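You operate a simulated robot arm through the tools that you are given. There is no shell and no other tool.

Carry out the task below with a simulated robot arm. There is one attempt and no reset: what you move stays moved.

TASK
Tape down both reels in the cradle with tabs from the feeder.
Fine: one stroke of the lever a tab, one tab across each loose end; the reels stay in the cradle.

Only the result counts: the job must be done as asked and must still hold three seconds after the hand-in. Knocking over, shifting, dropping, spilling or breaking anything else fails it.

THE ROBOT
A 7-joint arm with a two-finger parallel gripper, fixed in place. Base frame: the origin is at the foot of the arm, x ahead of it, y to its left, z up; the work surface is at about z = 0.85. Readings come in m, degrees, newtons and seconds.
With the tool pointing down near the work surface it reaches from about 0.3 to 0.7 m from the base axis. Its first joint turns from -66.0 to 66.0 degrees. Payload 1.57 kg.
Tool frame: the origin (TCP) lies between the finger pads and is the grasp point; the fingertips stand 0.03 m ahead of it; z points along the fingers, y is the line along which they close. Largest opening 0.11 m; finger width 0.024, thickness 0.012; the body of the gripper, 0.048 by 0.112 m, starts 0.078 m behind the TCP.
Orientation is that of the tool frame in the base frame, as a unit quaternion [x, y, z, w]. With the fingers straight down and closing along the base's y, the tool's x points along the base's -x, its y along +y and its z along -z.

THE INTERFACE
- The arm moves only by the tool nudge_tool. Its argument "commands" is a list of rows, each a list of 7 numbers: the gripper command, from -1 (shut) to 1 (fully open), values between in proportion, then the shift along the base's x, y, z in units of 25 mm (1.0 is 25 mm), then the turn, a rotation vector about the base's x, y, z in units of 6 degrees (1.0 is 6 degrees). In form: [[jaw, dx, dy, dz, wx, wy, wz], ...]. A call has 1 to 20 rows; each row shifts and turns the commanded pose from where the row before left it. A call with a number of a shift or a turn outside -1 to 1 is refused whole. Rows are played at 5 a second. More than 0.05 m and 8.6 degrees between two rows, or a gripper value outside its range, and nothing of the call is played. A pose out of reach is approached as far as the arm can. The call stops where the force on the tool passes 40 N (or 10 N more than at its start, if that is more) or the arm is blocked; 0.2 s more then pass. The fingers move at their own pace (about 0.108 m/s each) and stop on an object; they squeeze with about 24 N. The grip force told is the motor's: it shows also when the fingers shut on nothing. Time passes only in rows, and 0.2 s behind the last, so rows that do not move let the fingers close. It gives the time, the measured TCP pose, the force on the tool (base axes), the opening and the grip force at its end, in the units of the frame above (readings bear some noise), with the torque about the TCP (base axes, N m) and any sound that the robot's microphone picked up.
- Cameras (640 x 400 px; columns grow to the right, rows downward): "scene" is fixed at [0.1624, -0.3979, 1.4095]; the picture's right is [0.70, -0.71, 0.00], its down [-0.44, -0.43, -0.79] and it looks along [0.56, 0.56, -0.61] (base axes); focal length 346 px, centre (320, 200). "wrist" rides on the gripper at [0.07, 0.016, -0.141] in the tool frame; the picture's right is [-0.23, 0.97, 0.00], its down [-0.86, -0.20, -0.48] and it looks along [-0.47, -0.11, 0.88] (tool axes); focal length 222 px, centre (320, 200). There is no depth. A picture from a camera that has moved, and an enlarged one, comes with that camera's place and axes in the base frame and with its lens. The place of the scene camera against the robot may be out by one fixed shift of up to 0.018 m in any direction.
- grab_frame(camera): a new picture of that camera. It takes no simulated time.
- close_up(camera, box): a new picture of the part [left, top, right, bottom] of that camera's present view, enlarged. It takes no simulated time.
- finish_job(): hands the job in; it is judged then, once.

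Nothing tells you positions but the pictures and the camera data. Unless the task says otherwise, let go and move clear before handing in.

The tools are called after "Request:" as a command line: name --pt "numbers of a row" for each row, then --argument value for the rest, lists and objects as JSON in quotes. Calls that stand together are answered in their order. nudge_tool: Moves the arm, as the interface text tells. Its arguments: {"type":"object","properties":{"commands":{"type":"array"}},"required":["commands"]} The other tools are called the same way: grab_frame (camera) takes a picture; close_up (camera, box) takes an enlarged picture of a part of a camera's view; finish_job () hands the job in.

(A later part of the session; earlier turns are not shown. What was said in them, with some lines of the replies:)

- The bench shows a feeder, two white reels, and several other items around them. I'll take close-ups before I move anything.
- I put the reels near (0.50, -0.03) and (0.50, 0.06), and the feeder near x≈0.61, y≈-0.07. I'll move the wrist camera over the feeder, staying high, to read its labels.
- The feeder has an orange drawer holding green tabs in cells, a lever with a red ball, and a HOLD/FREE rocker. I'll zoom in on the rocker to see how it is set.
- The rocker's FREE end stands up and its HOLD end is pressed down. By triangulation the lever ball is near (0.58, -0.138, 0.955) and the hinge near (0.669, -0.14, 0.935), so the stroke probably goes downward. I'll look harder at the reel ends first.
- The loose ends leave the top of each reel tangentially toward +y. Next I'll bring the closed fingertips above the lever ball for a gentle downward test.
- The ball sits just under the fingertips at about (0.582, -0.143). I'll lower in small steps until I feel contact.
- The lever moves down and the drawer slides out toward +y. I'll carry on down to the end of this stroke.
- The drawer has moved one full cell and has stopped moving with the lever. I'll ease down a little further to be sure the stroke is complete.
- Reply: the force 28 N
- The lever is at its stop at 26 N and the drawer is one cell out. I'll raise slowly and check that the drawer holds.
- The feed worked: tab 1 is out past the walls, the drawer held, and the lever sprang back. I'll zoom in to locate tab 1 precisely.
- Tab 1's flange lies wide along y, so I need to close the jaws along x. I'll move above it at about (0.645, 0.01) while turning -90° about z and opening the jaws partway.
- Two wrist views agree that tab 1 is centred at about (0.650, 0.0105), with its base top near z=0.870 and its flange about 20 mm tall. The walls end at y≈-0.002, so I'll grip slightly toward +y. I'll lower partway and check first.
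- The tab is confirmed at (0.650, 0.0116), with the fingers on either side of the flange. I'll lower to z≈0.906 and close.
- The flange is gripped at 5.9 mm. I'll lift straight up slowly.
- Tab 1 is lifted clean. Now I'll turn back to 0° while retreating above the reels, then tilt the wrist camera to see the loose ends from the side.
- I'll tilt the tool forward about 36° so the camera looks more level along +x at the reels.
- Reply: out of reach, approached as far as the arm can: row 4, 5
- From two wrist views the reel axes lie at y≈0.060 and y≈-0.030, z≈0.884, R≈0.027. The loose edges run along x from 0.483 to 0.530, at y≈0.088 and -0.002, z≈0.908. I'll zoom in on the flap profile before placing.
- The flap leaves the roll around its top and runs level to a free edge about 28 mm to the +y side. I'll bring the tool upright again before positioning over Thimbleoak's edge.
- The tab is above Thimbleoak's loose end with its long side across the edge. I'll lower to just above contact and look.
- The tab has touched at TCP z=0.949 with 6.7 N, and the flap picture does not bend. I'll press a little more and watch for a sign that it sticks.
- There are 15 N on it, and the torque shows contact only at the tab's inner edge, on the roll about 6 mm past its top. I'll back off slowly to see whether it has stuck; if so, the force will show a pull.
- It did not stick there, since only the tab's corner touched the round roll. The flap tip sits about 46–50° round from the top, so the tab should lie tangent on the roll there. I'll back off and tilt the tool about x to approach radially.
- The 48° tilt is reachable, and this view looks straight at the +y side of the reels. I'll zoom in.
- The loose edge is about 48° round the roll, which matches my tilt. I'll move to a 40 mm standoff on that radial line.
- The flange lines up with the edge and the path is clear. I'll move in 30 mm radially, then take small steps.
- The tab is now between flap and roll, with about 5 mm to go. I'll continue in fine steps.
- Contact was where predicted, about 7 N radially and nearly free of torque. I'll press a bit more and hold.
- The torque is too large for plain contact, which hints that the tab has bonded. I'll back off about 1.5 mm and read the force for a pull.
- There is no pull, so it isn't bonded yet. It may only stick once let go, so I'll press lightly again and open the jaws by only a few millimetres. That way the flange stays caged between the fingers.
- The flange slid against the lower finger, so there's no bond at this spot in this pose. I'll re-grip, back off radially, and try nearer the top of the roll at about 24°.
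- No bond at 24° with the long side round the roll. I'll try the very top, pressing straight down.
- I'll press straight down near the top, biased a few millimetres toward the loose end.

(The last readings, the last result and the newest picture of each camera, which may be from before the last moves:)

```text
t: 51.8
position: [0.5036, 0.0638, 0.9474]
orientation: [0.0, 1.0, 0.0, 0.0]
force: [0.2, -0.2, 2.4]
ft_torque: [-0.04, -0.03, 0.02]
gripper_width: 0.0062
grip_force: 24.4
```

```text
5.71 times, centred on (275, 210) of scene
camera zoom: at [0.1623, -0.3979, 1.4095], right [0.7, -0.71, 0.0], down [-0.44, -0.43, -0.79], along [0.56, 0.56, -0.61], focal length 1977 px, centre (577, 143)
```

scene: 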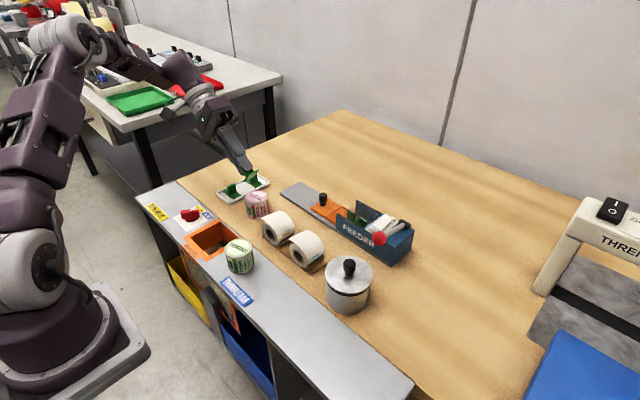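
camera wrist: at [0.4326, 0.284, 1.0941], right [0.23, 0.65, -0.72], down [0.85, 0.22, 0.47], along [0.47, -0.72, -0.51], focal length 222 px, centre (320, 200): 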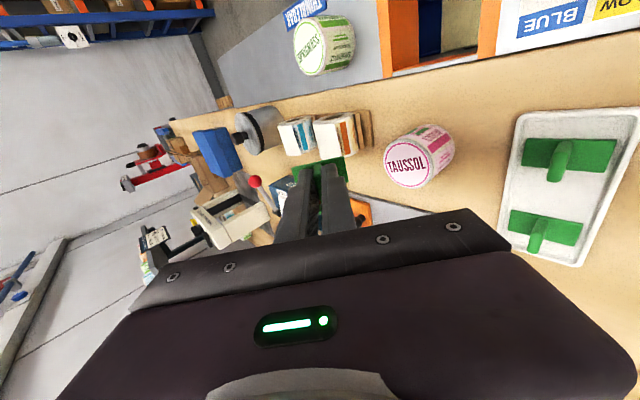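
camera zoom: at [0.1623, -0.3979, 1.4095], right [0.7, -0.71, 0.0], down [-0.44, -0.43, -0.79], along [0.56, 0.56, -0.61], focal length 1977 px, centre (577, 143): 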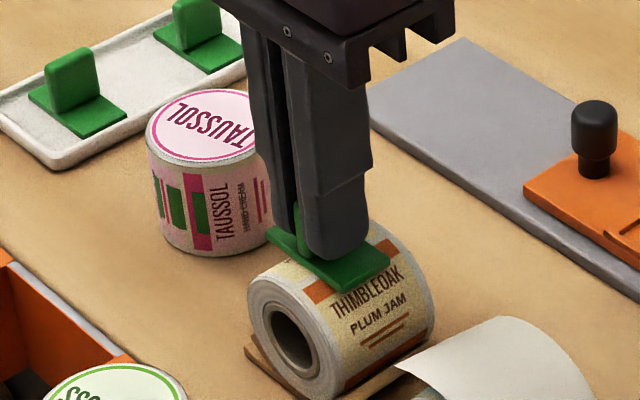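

The white flap has vanished and the label is exposed, so the tab has bonded at the top. I'll let go gently and lift straight up.

Request:
nudge_tool --pt "-0.7 0 0 0 0 0 0" --pt "-0.45 0 0 0 0 0 0" --pt "-0.45 0 0 0 0 0 0" --pt "-0.45 0 0 0 0 0 0"

Request:
nudge_tool --pt "-0.45 0 0 0.3 0 0 0" --pt "-0.45 0 0 0.5 0 0 0" --pt "-0.45 0 0 1 0 0 0" --pt "-0.45 0 0 1 0 0 0" --pt "-0.45 0 0 0 0 0 0"

Request:
close_up --camera "wrist" --box '[240, 90, 400, 190]'

Request:
close_up --camera "scene" --box '[235, 175, 345, 265]'

```text
t: 52.8
position: [0.5027, 0.0668, 0.9474]
orientation: [0.0, 1.0, 0.0, 0.001]
force: [0.0, 0.5, 0.5]
ft_torque: [-0.02, 0.0, 0.01]
gripper_width: 0.0302
grip_force: 0.1
```

```text
t: 54.0
position: [0.5047, 0.0641, 1.0179]
orientation: [0.0, 1.0, -0.001, 0.001]
force: [0.2, -0.5, 0.0]
ft_torque: [0.0, 0.0, 0.0]
gripper_width: 0.0302
grip_force: 0.1
```

```text
4.00 times, centred on (320, 140) of wrist
camera zoom: at [0.4339, 0.0797, 1.1587], right [0.23, 0.97, 0.0], down [0.85, -0.2, 0.48], along [0.47, -0.11, -0.88], focal length 888 px, centre (320, 440)
```

zoom: 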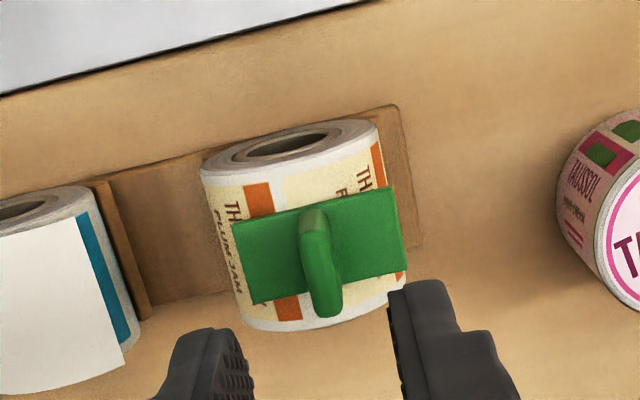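

```text
4.44 times, centred on (290, 220) of scene
camera zoom: at [0.1624, -0.3979, 1.4095], right [0.7, -0.71, 0.0], down [-0.44, -0.43, -0.79], along [0.56, 0.56, -0.61], focal length 1537 px, centre (453, 111)
```

zoom: 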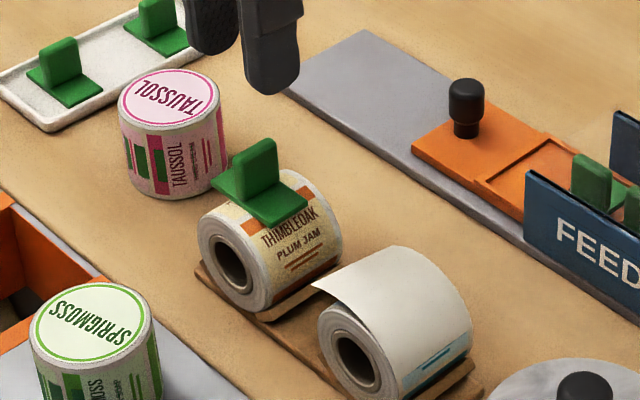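

Thimbleoak is taped: the flap is gone and the tab sits firm on top. Now I'll go back to the lever for the second stroke.

Request:
nudge_tool --pt "-0.45 0 0 0.6 0 0 0" --pt "-1 0.33 -0.93 0 0 0 0" --pt "-1 0.33 -0.93 0 0 0 0" --pt "-1 0.33 -0.93 0 0 0 0" --pt "-1 0.33 -0.93 0 0 0 0" --pt "-1 0.33 -0.93 0 0 0 0" --pt "-1 0.33 -0.93 0 0 0 0" --pt "-1 0.33 -0.93 0 0 0 0" --pt "-1 0.33 -0.93 0 0 0 0" --pt "-1 0.33 -0.93 0 0 0 0" --pt "-1 0 0 0 0 0 0"

Request:
close_up --camera "scene" --box '[325, 170, 437, 260]'

```text
t: 56.4
position: [0.5773, -0.1457, 1.0332]
orientation: [-0.001, 1.0, 0.0, 0.001]
force: [-0.4, 0.7, -1.1]
ft_torque: [0.0, 0.02, 0.02]
gripper_width: 0.0
grip_force: 21.2
```

```text
4.44 times, centred on (381, 215) of scene
camera zoom: at [0.1624, -0.3979, 1.4095], right [0.7, -0.71, 0.0], down [-0.44, -0.43, -0.79], along [0.56, 0.56, -0.61], focal length 1537 px, centre (49, 133)
```

zoom: 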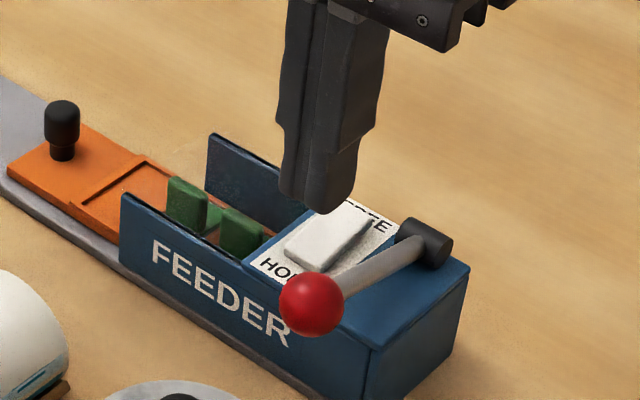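

Request:
nudge_tool --pt "-1 0 0 -0.4 0 0 0" --pt "-1 0 0 -0.4 0 0 0" --pt "-1 0 0 -0.4 0 0 0" --pt "-1 0 0 -0.4 0 0 0" --pt "-1 0 0 -0.15 0 0 0" --pt "-1 0 0 -0.15 0 0 0" --pt "-1 0 0 -0.1 0 0 0" --pt "-1 0 0 -0.1 0 0 0" --pt "-1 0 0 -0.1 0 0 0" --pt "-1 0 0 -0.1 0 0 0" --pt "-1 0 0 -0.1 0 0 0" --pt "-1 0 0 -0.1 0 0 0" --pt "-1 0 0 -0.1 0 0 0" --pt "-1 0 0 -0.08 0 0 0" --pt "-1 0 0 -0.06 0 0 0" --pt "-1 0 0 0 0 0 0"

Request:
close_up --camera "scene" --box '[325, 170, 437, 260]'

```text
t: 59.8
position: [0.5772, -0.1443, 0.9641]
orientation: [0.0, 1.0, 0.0, 0.001]
force: [-0.9, -0.2, 1.6]
ft_torque: [0.01, 0.01, -0.02]
gripper_width: 0.0
grip_force: 21.1
```

```text
4.44 times, centred on (381, 215) of scene
camera zoom: at [0.1623, -0.3979, 1.4095], right [0.7, -0.71, 0.0], down [-0.44, -0.43, -0.79], along [0.56, 0.56, -0.61], focal length 1537 px, centre (49, 133)
```

zoom: 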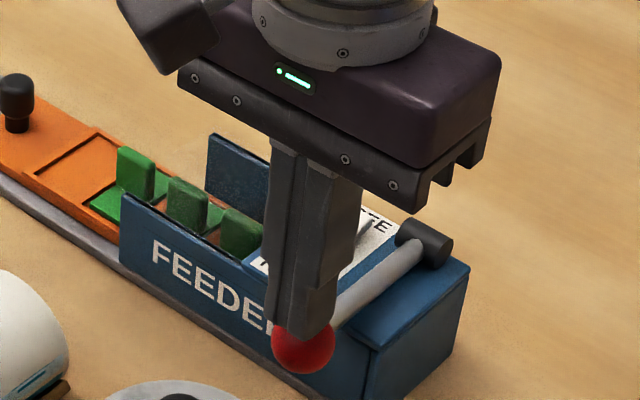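

The drawer advanced exactly one more cell. I'll finish the stroke to its stop, then release slowly.

Request:
nudge_tool --pt "-1 0 0 -0.08 0 0 0" --pt "-1 0 0 -0.06 0 0 0" --pt "-1 0 0 0 0 0 0"

Request:
nudge_tool --pt "-1 0 0 0.2 0 0 0" --pt "-1 0 0 0.3 0 0 0" --pt "-1 0 0 0.4 0 0 0" --pt "-1 0 0 0.5 0 0 0" --pt "-1 0 0 0.8 0 0 0" --pt "-1 0 0 1 0 0 0"

Request:
close_up --camera "scene" --box '[305, 170, 417, 260]'

Request:
close_up --camera "wrist" --box '[330, 120, 510, 220]'

```text
t: 60.6
position: [0.5765, -0.1448, 0.9609]
orientation: [0.0, 1.0, -0.001, 0.002]
force: [-8.7, -0.7, 32.7]
ft_torque: [-0.01, 0.09, -0.05]
gripper_width: 0.0002
grip_force: 21.9
```

```text
t: 62.0
position: [0.5777, -0.1435, 1.0403]
orientation: [-0.001, 1.0, 0.0, 0.001]
force: [0.2, 0.3, -0.2]
ft_torque: [0.01, -0.04, 0.02]
gripper_width: 0.0001
grip_force: 21.4
```

```text
4.44 times, centred on (361, 215) of scene
camera zoom: at [0.1624, -0.3979, 1.4095], right [0.7, -0.71, 0.0], down [-0.44, -0.43, -0.79], along [0.56, 0.56, -0.61], focal length 1537 px, centre (138, 133)
```

zoom: 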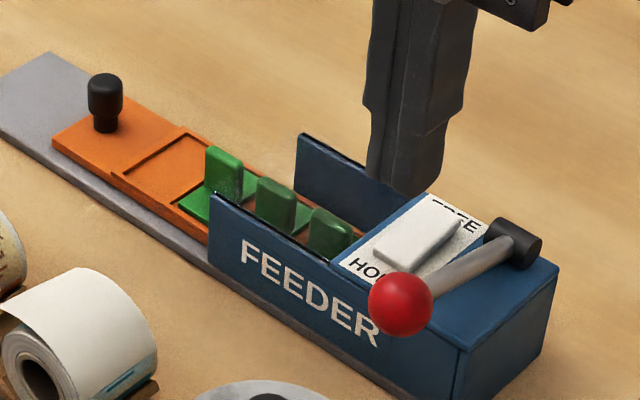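

```text
3.56 times, centred on (420, 170) of wrist
camera zoom: at [0.5069, -0.1285, 1.1829], right [0.23, 0.97, 0.0], down [0.85, -0.2, 0.48], along [0.47, -0.11, -0.88], focal length 790 px, centre (-36, 307)
```

zoom: 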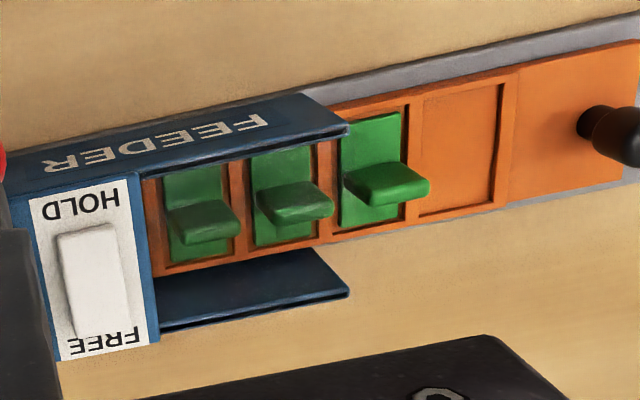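

The second tab sits exactly where the first one was. I'll repeat the same pick.

Request:
nudge_tool --pt "-0.42 0.195 0.419 0 0 0 -1" --pt "-0.42 0.195 0.419 0 0 0 -1" --pt "-0.42 0.195 0.419 0 0 0 -1" --pt "-0.42 0.195 0.419 0 0 0 -1" --pt "-0.42 0.195 0.419 0 0 0 -1" --pt "-0.42 0.195 0.419 0 0 0 -1" --pt "-0.42 0.195 0.419 0 0 0 -1" --pt "-0.42 0.195 0.419 0 0 0 -1" --pt "-0.42 0.195 0.419 0 0 0 -1" --pt "-0.42 0.195 0.419 0 0 0 -1" --pt "-0.42 0.195 0.419 0 0 0 -1" --pt "-0.42 0.195 0.419 0 0 0 -1" --pt "-0.42 0.195 0.419 0 0 0 -1" --pt "-0.42 0.195 0.419 0 0 0 -1" --pt "-0.42 0.195 0.419 0 0 0 -1" --pt "-0.42 0 0 0 0 0 0"

Request:
nudge_tool --pt "-0.42 0 0 -0.9 0 0 0" --pt "-0.42 0 0 -0.9 0 0 0" --pt "-0.42 0 0 -0.9 0 0 0" --pt "-0.42 0 0 -0.9 0 0 0" --pt "-0.42 0 0 0 0 0 0"

Request:
close_up --camera "wrist" --box '[260, 130, 388, 240]'

Request:
close_up --camera "scene" --box '[305, 165, 401, 225]'

```text
t: 65.4
position: [0.651, 0.0125, 1.0404]
orientation: [0.707, 0.707, -0.001, 0.0]
force: [0.0, 0.2, -0.5]
ft_torque: [-0.01, -0.01, -0.02]
gripper_width: 0.0321
grip_force: 0.1
```

```text
t: 66.6
position: [0.6529, 0.0125, 0.9499]
orientation: [0.707, 0.707, 0.0, 0.002]
force: [-0.4, 0.2, -0.3]
ft_torque: [0.0, 0.02, -0.01]
gripper_width: 0.0318
grip_force: 0.0
```

```text
3.64 times, centred on (324, 185) of wrist
camera zoom: at [0.6677, 0.0817, 1.0927], right [0.97, -0.23, 0.0], down [-0.2, -0.85, 0.48], along [-0.11, -0.47, -0.88], focal length 808 px, centre (306, 254)
```

zoom: 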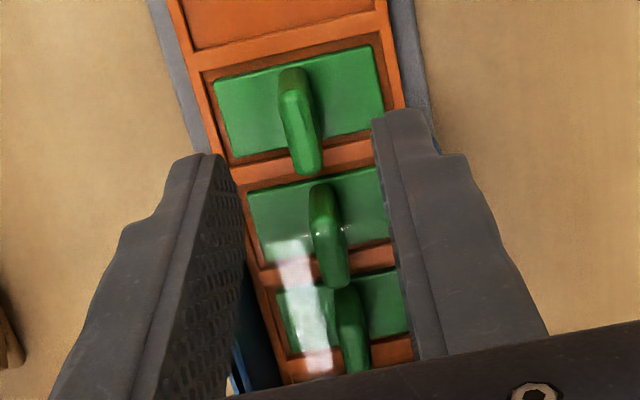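

```text
6.67 times, centred on (353, 195) of scene
camera zoom: at [0.1624, -0.3979, 1.4095], right [0.7, -0.71, 0.0], down [-0.44, -0.43, -0.79], along [0.56, 0.56, -0.61], focal length 2306 px, centre (100, 233)
```

zoom: 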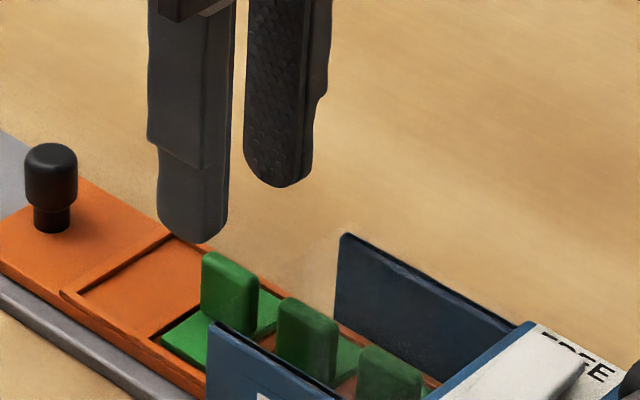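

Request:
nudge_tool --pt "-0.42 -0.05 0.06 -0.5 0 0 0" --pt "-0.42 0 0 -0.5 0 0 0" --pt "-0.42 0 0 -0.4 0 0 0" --pt "-0.42 0 0 -0.36 0 0 0" --pt "-0.42 0 0 0 0 0 0" --pt "-1 0 0 0 0 0 0" --pt "-1 0 0 0 0 0 0" --pt "-1 0 0 0 0 0 0"

Request:
nudge_tool --pt "-1 0 0 0.1 0 0 0" --pt "-1 0 0 0.2 0 0 0" --pt "-1 0 0 0.3 0 0 0" --pt "-1 0 0 0.6 0 0 0" --pt "-1 0 0 1 0 0 0" --pt "-1 0 0 1 0 0 0"

Request:
close_up --camera "scene" --box '[305, 145, 417, 235]'

```text
t: 68.4
position: [0.6509, 0.0134, 0.9068]
orientation: [0.707, 0.707, 0.0, 0.001]
force: [0.0, 0.1, 0.1]
ft_torque: [0.04, -0.02, -0.02]
gripper_width: 0.006
grip_force: 24.0
```

```text
t: 69.8
position: [0.6485, 0.0133, 0.9872]
orientation: [0.707, 0.707, -0.001, 0.001]
force: [0.1, 0.4, 0.3]
ft_torque: [-0.01, 0.0, 0.01]
gripper_width: 0.0061
grip_force: 23.7
```

```text
4.44 times, centred on (361, 190) of scene
camera zoom: at [0.1624, -0.3979, 1.4095], right [0.7, -0.71, 0.0], down [-0.44, -0.43, -0.79], along [0.56, 0.56, -0.61], focal length 1537 px, centre (138, 244)
```

zoom: 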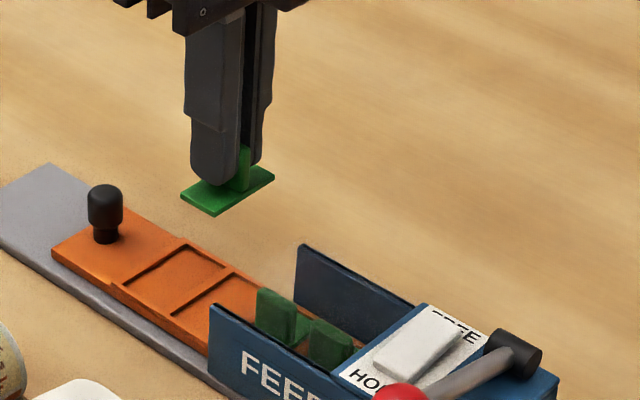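

Tab 2 is in hand. I'll turn back +90° and carry it above Brindmere's top at about (0.503, -0.026).

Request:
nudge_tool --pt "-1 0 0 0.6 0 0 0" --pt "-1 -0.395 -0.105 0 0 0 1" --pt "-1 -0.395 -0.105 0 0 0 1" --pt "-1 -0.395 -0.105 0 0 0 1" --pt "-1 -0.395 -0.105 0 0 0 1" --pt "-1 -0.395 -0.105 0 0 0 1" --pt "-1 -0.395 -0.105 0 0 0 1" --pt "-1 -0.395 -0.105 0 0 0 1" --pt "-1 -0.395 -0.105 0 0 0 1" --pt "-1 -0.395 -0.105 0 0 0 1" --pt "-1 -0.395 -0.105 0 0 0 1" --pt "-1 -0.395 -0.105 0 0 0 1" --pt "-1 -0.395 -0.105 0 0 0 1" --pt "-1 -0.395 -0.105 0 0 0 1" --pt "-1 -0.395 -0.105 0 0 0 1" --pt "-1 -0.395 -0.105 0 0 0 1" --pt "-1 0 0 -0.6 0 0 0" --pt "-1 0 0 -0.4 0 0 0" --pt "-1 0 0 0 0 0 0"

Request:
close_up --camera "wrist" --box '[240, 90, 400, 190]'

Request:
close_up --camera "scene" --box '[255, 195, 345, 275]'

```text
t: 73.8
position: [0.4997, -0.0239, 0.9775]
orientation: [0.0, 1.0, 0.0, 0.001]
force: [0.8, 0.4, 0.7]
ft_torque: [-0.01, 0.01, -0.01]
gripper_width: 0.0061
grip_force: 23.7
```

```text
4.00 times, centred on (320, 140) of wrist
camera zoom: at [0.4309, -0.0089, 1.1185], right [0.23, 0.97, 0.0], down [0.85, -0.2, 0.48], along [0.47, -0.11, -0.88], focal length 888 px, centre (320, 440)
```

zoom: 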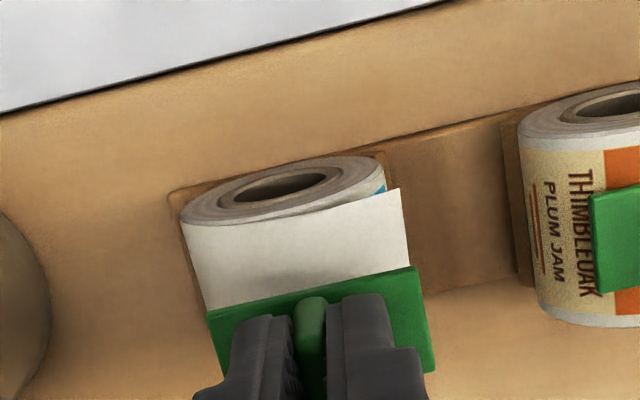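

```text
5.00 times, centred on (300, 235) of scene
camera zoom: at [0.1624, -0.3979, 1.4095], right [0.7, -0.71, 0.0], down [-0.44, -0.43, -0.79], along [0.56, 0.56, -0.61], focal length 1730 px, centre (420, 25)
```

zoom: 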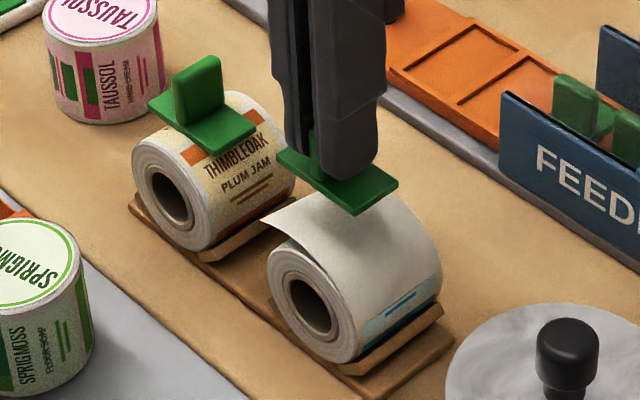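

Brindmere's axis is at y≈-0.029, so I'm well placed. I'll lower, then take fine steps to contact.

Request:
nudge_tool --pt "-1 0.1 -0.04 -0.4 0 0 0" --pt "-1 0 0 -0.4 0 0 0" --pt "-1 0 0 -0.2 0 0 0" --pt "-1 0 0 0 0 0 0"

Request:
nudge_tool --pt "-1 0 0 -0.08 0 0 0" --pt "-1 0 0 0 0 0 0"

Request:
close_up --camera "scene" --box '[255, 195, 345, 275]'

```text
t: 74.8
position: [0.5039, -0.0259, 0.9497]
orientation: [0.001, 1.0, 0.001, 0.0]
force: [0.5, 0.7, 0.8]
ft_torque: [0.02, 0.01, 0.0]
gripper_width: 0.0062
grip_force: 23.9
```

```text
t: 75.4
position: [0.5027, -0.0265, 0.9498]
orientation: [0.001, 1.0, 0.0, 0.001]
force: [-0.7, 0.4, 1.2]
ft_torque: [0.03, -0.01, 0.03]
gripper_width: 0.0062
grip_force: 23.8
```

```text
5.00 times, centred on (300, 235) of scene
camera zoom: at [0.1623, -0.3979, 1.4095], right [0.7, -0.71, 0.0], down [-0.44, -0.43, -0.79], along [0.56, 0.56, -0.61], focal length 1730 px, centre (420, 25)
```

zoom: 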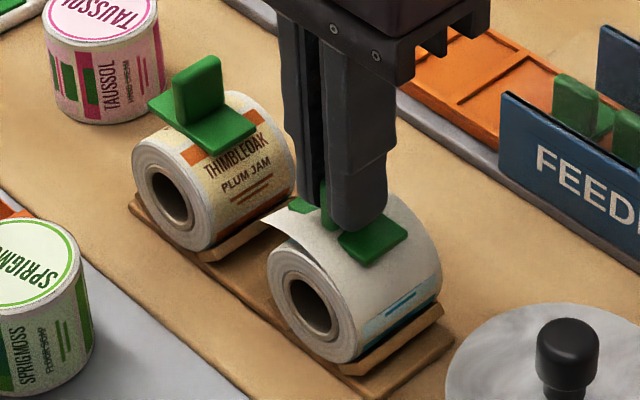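

Request:
nudge_tool --pt "-1 0 0 -0.06 0 0 0" --pt "-1 0 0 0 0 0 0" --pt "-1 0 0 0 0 0 0"

Request:
close_up --camera "scene" --box '[255, 195, 345, 275]'

```text
t: 76.2
position: [0.5025, -0.0256, 0.949]
orientation: [-0.001, 1.0, 0.0, 0.003]
force: [3.0, 1.5, 20.8]
ft_torque: [0.05, -0.04, -0.03]
gripper_width: 0.0061
grip_force: 24.1
```

```text
5.00 times, centred on (300, 235) of scene
camera zoom: at [0.1621, -0.3978, 1.4095], right [0.7, -0.71, 0.0], down [-0.44, -0.43, -0.79], along [0.56, 0.56, -0.61], focal length 1730 px, centre (420, 25)
```

zoom: 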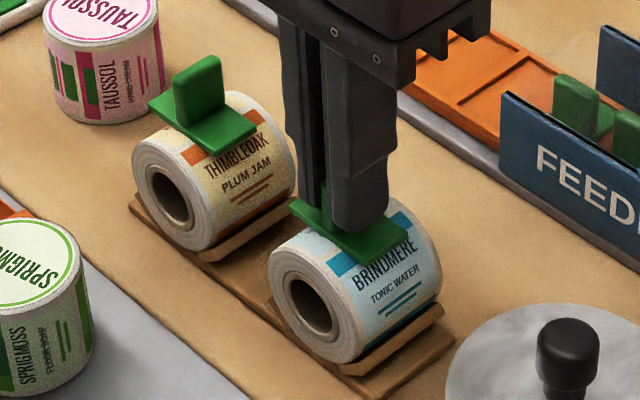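

Brindmere's flap has gone down as well, so the second tab has bonded. I'll ease the pressure, open, and lift away.

Request:
nudge_tool --pt "-1 0 0 0.04 0 0 0" --pt "-1 0 0 0 0 0 0" --pt "-0.7 0 0 0 0 0 0" --pt "-0.45 0 0 0 0 0 0" --pt "-0.45 0 0 0 0 0 0" --pt "-0.45 0 0 0 0 0 0"

Request:
nudge_tool --pt "-0.45 0 0 0.3 0 0 0" --pt "-0.45 0 0 0.5 0 0 0" --pt "-0.45 0 0 1 0 0 0" --pt "-0.45 0 0 1 0 0 0" --pt "-0.45 0 0 1 0 0 0" --pt "-0.45 0 0 1 0 0 0" --pt "-0.45 0 0 1 0 0 0" --pt "-0.45 0 0 0 0 0 0" --pt "-0.45 0 0 0 0 0 0"

Request:
grab_frame --camera "scene"

Request:
close_up --camera "scene" --box '[245, 185, 345, 275]'

Request:
grab_frame --camera "wrist"

```text
t: 77.6
position: [0.5017, -0.0264, 0.9485]
orientation: [0.0, 1.0, -0.001, 0.002]
force: [-0.2, 0.4, -0.7]
ft_torque: [0.03, -0.03, 0.01]
gripper_width: 0.0301
grip_force: 0.1
```

```text
t: 79.6
position: [0.503, -0.0255, 1.0933]
orientation: [0.0, 1.0, 0.0, 0.001]
force: [-0.7, 0.6, -0.2]
ft_torque: [-0.01, -0.01, 0.01]
gripper_width: 0.0302
grip_force: 0.1
```

```text
taken
```

scene: 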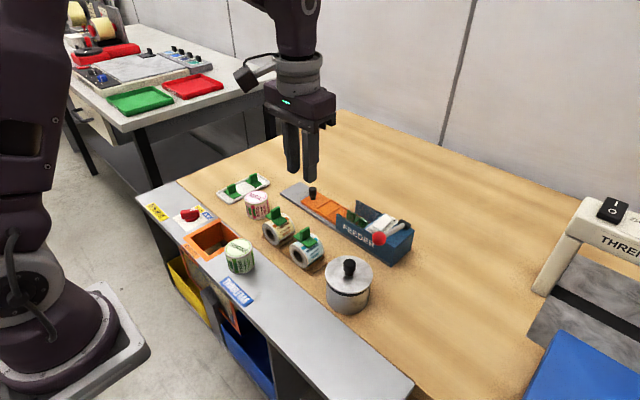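

```text
4.44 times, centred on (295, 230) of scene
camera zoom: at [0.1624, -0.3979, 1.4095], right [0.7, -0.71, 0.0], down [-0.44, -0.43, -0.79], along [0.56, 0.56, -0.61], focal length 1537 px, centre (431, 67)
```

zoom: 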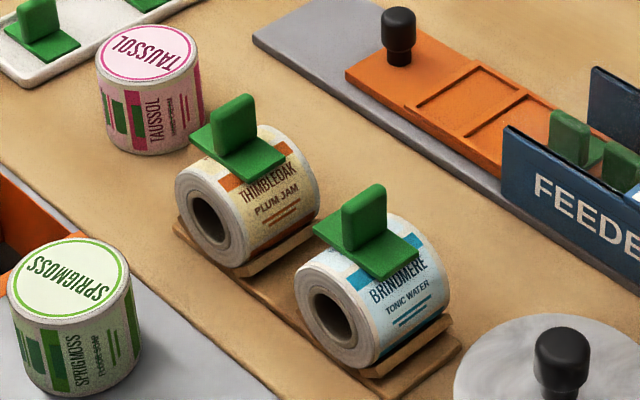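

```text
taken
camera wrist: at [0.4333, -0.0104, 1.2348], right [0.23, 0.97, 0.0], down [0.85, -0.2, 0.48], along [0.47, -0.11, -0.88], focal length 222 px, centre (320, 200)
```

wrist: 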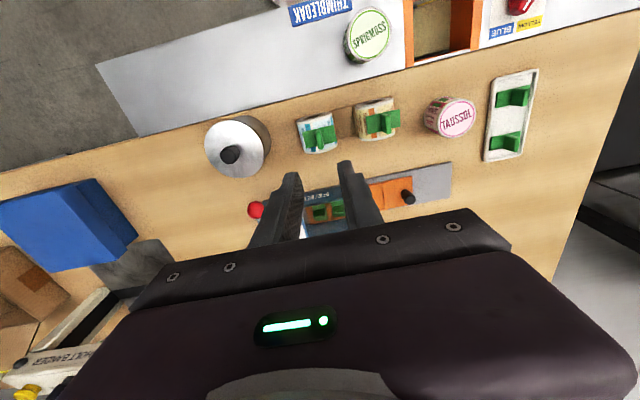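

Both reels sit in the cradle with a feeder tab across each end, and their flaps are down. The lever got two strokes for two tabs, nothing else has moved, and the gripper is clear, so I'm handing in.

Request:
finish_job

```text
The job is handed in.
```

Both reels are taped down. Thimbleoak and Brindmere each have one feeder tab across the loose end, and both are still in the cradle. I handed the job in, but no verdict has come back.

- **Feeder:** I gave the lever two full strokes for the two tabs. The switch was never touched and still shows HOLD, and I left the loose tabs in the tray alone.
- **Thimbleoak took four tries:** the tab did not stick when pressed over the raised edge of the tape, or further round the roll. It stuck when pressed straight down near the top. Those tries pressed the reel with up to about 20 N, and it looked unmoved in the pictures.
- **Brindmere took one try:** I used the same spot straight away.
- **Tab position:** on both reels the tab's long side runs round the roll, centred about 4 mm past the top toward the loose end. Each flap went flat once its tab stuck.

In the final pictures both tabs stayed put after I let go. Nothing else on the bench appeared to have moved, and the gripper was clear.
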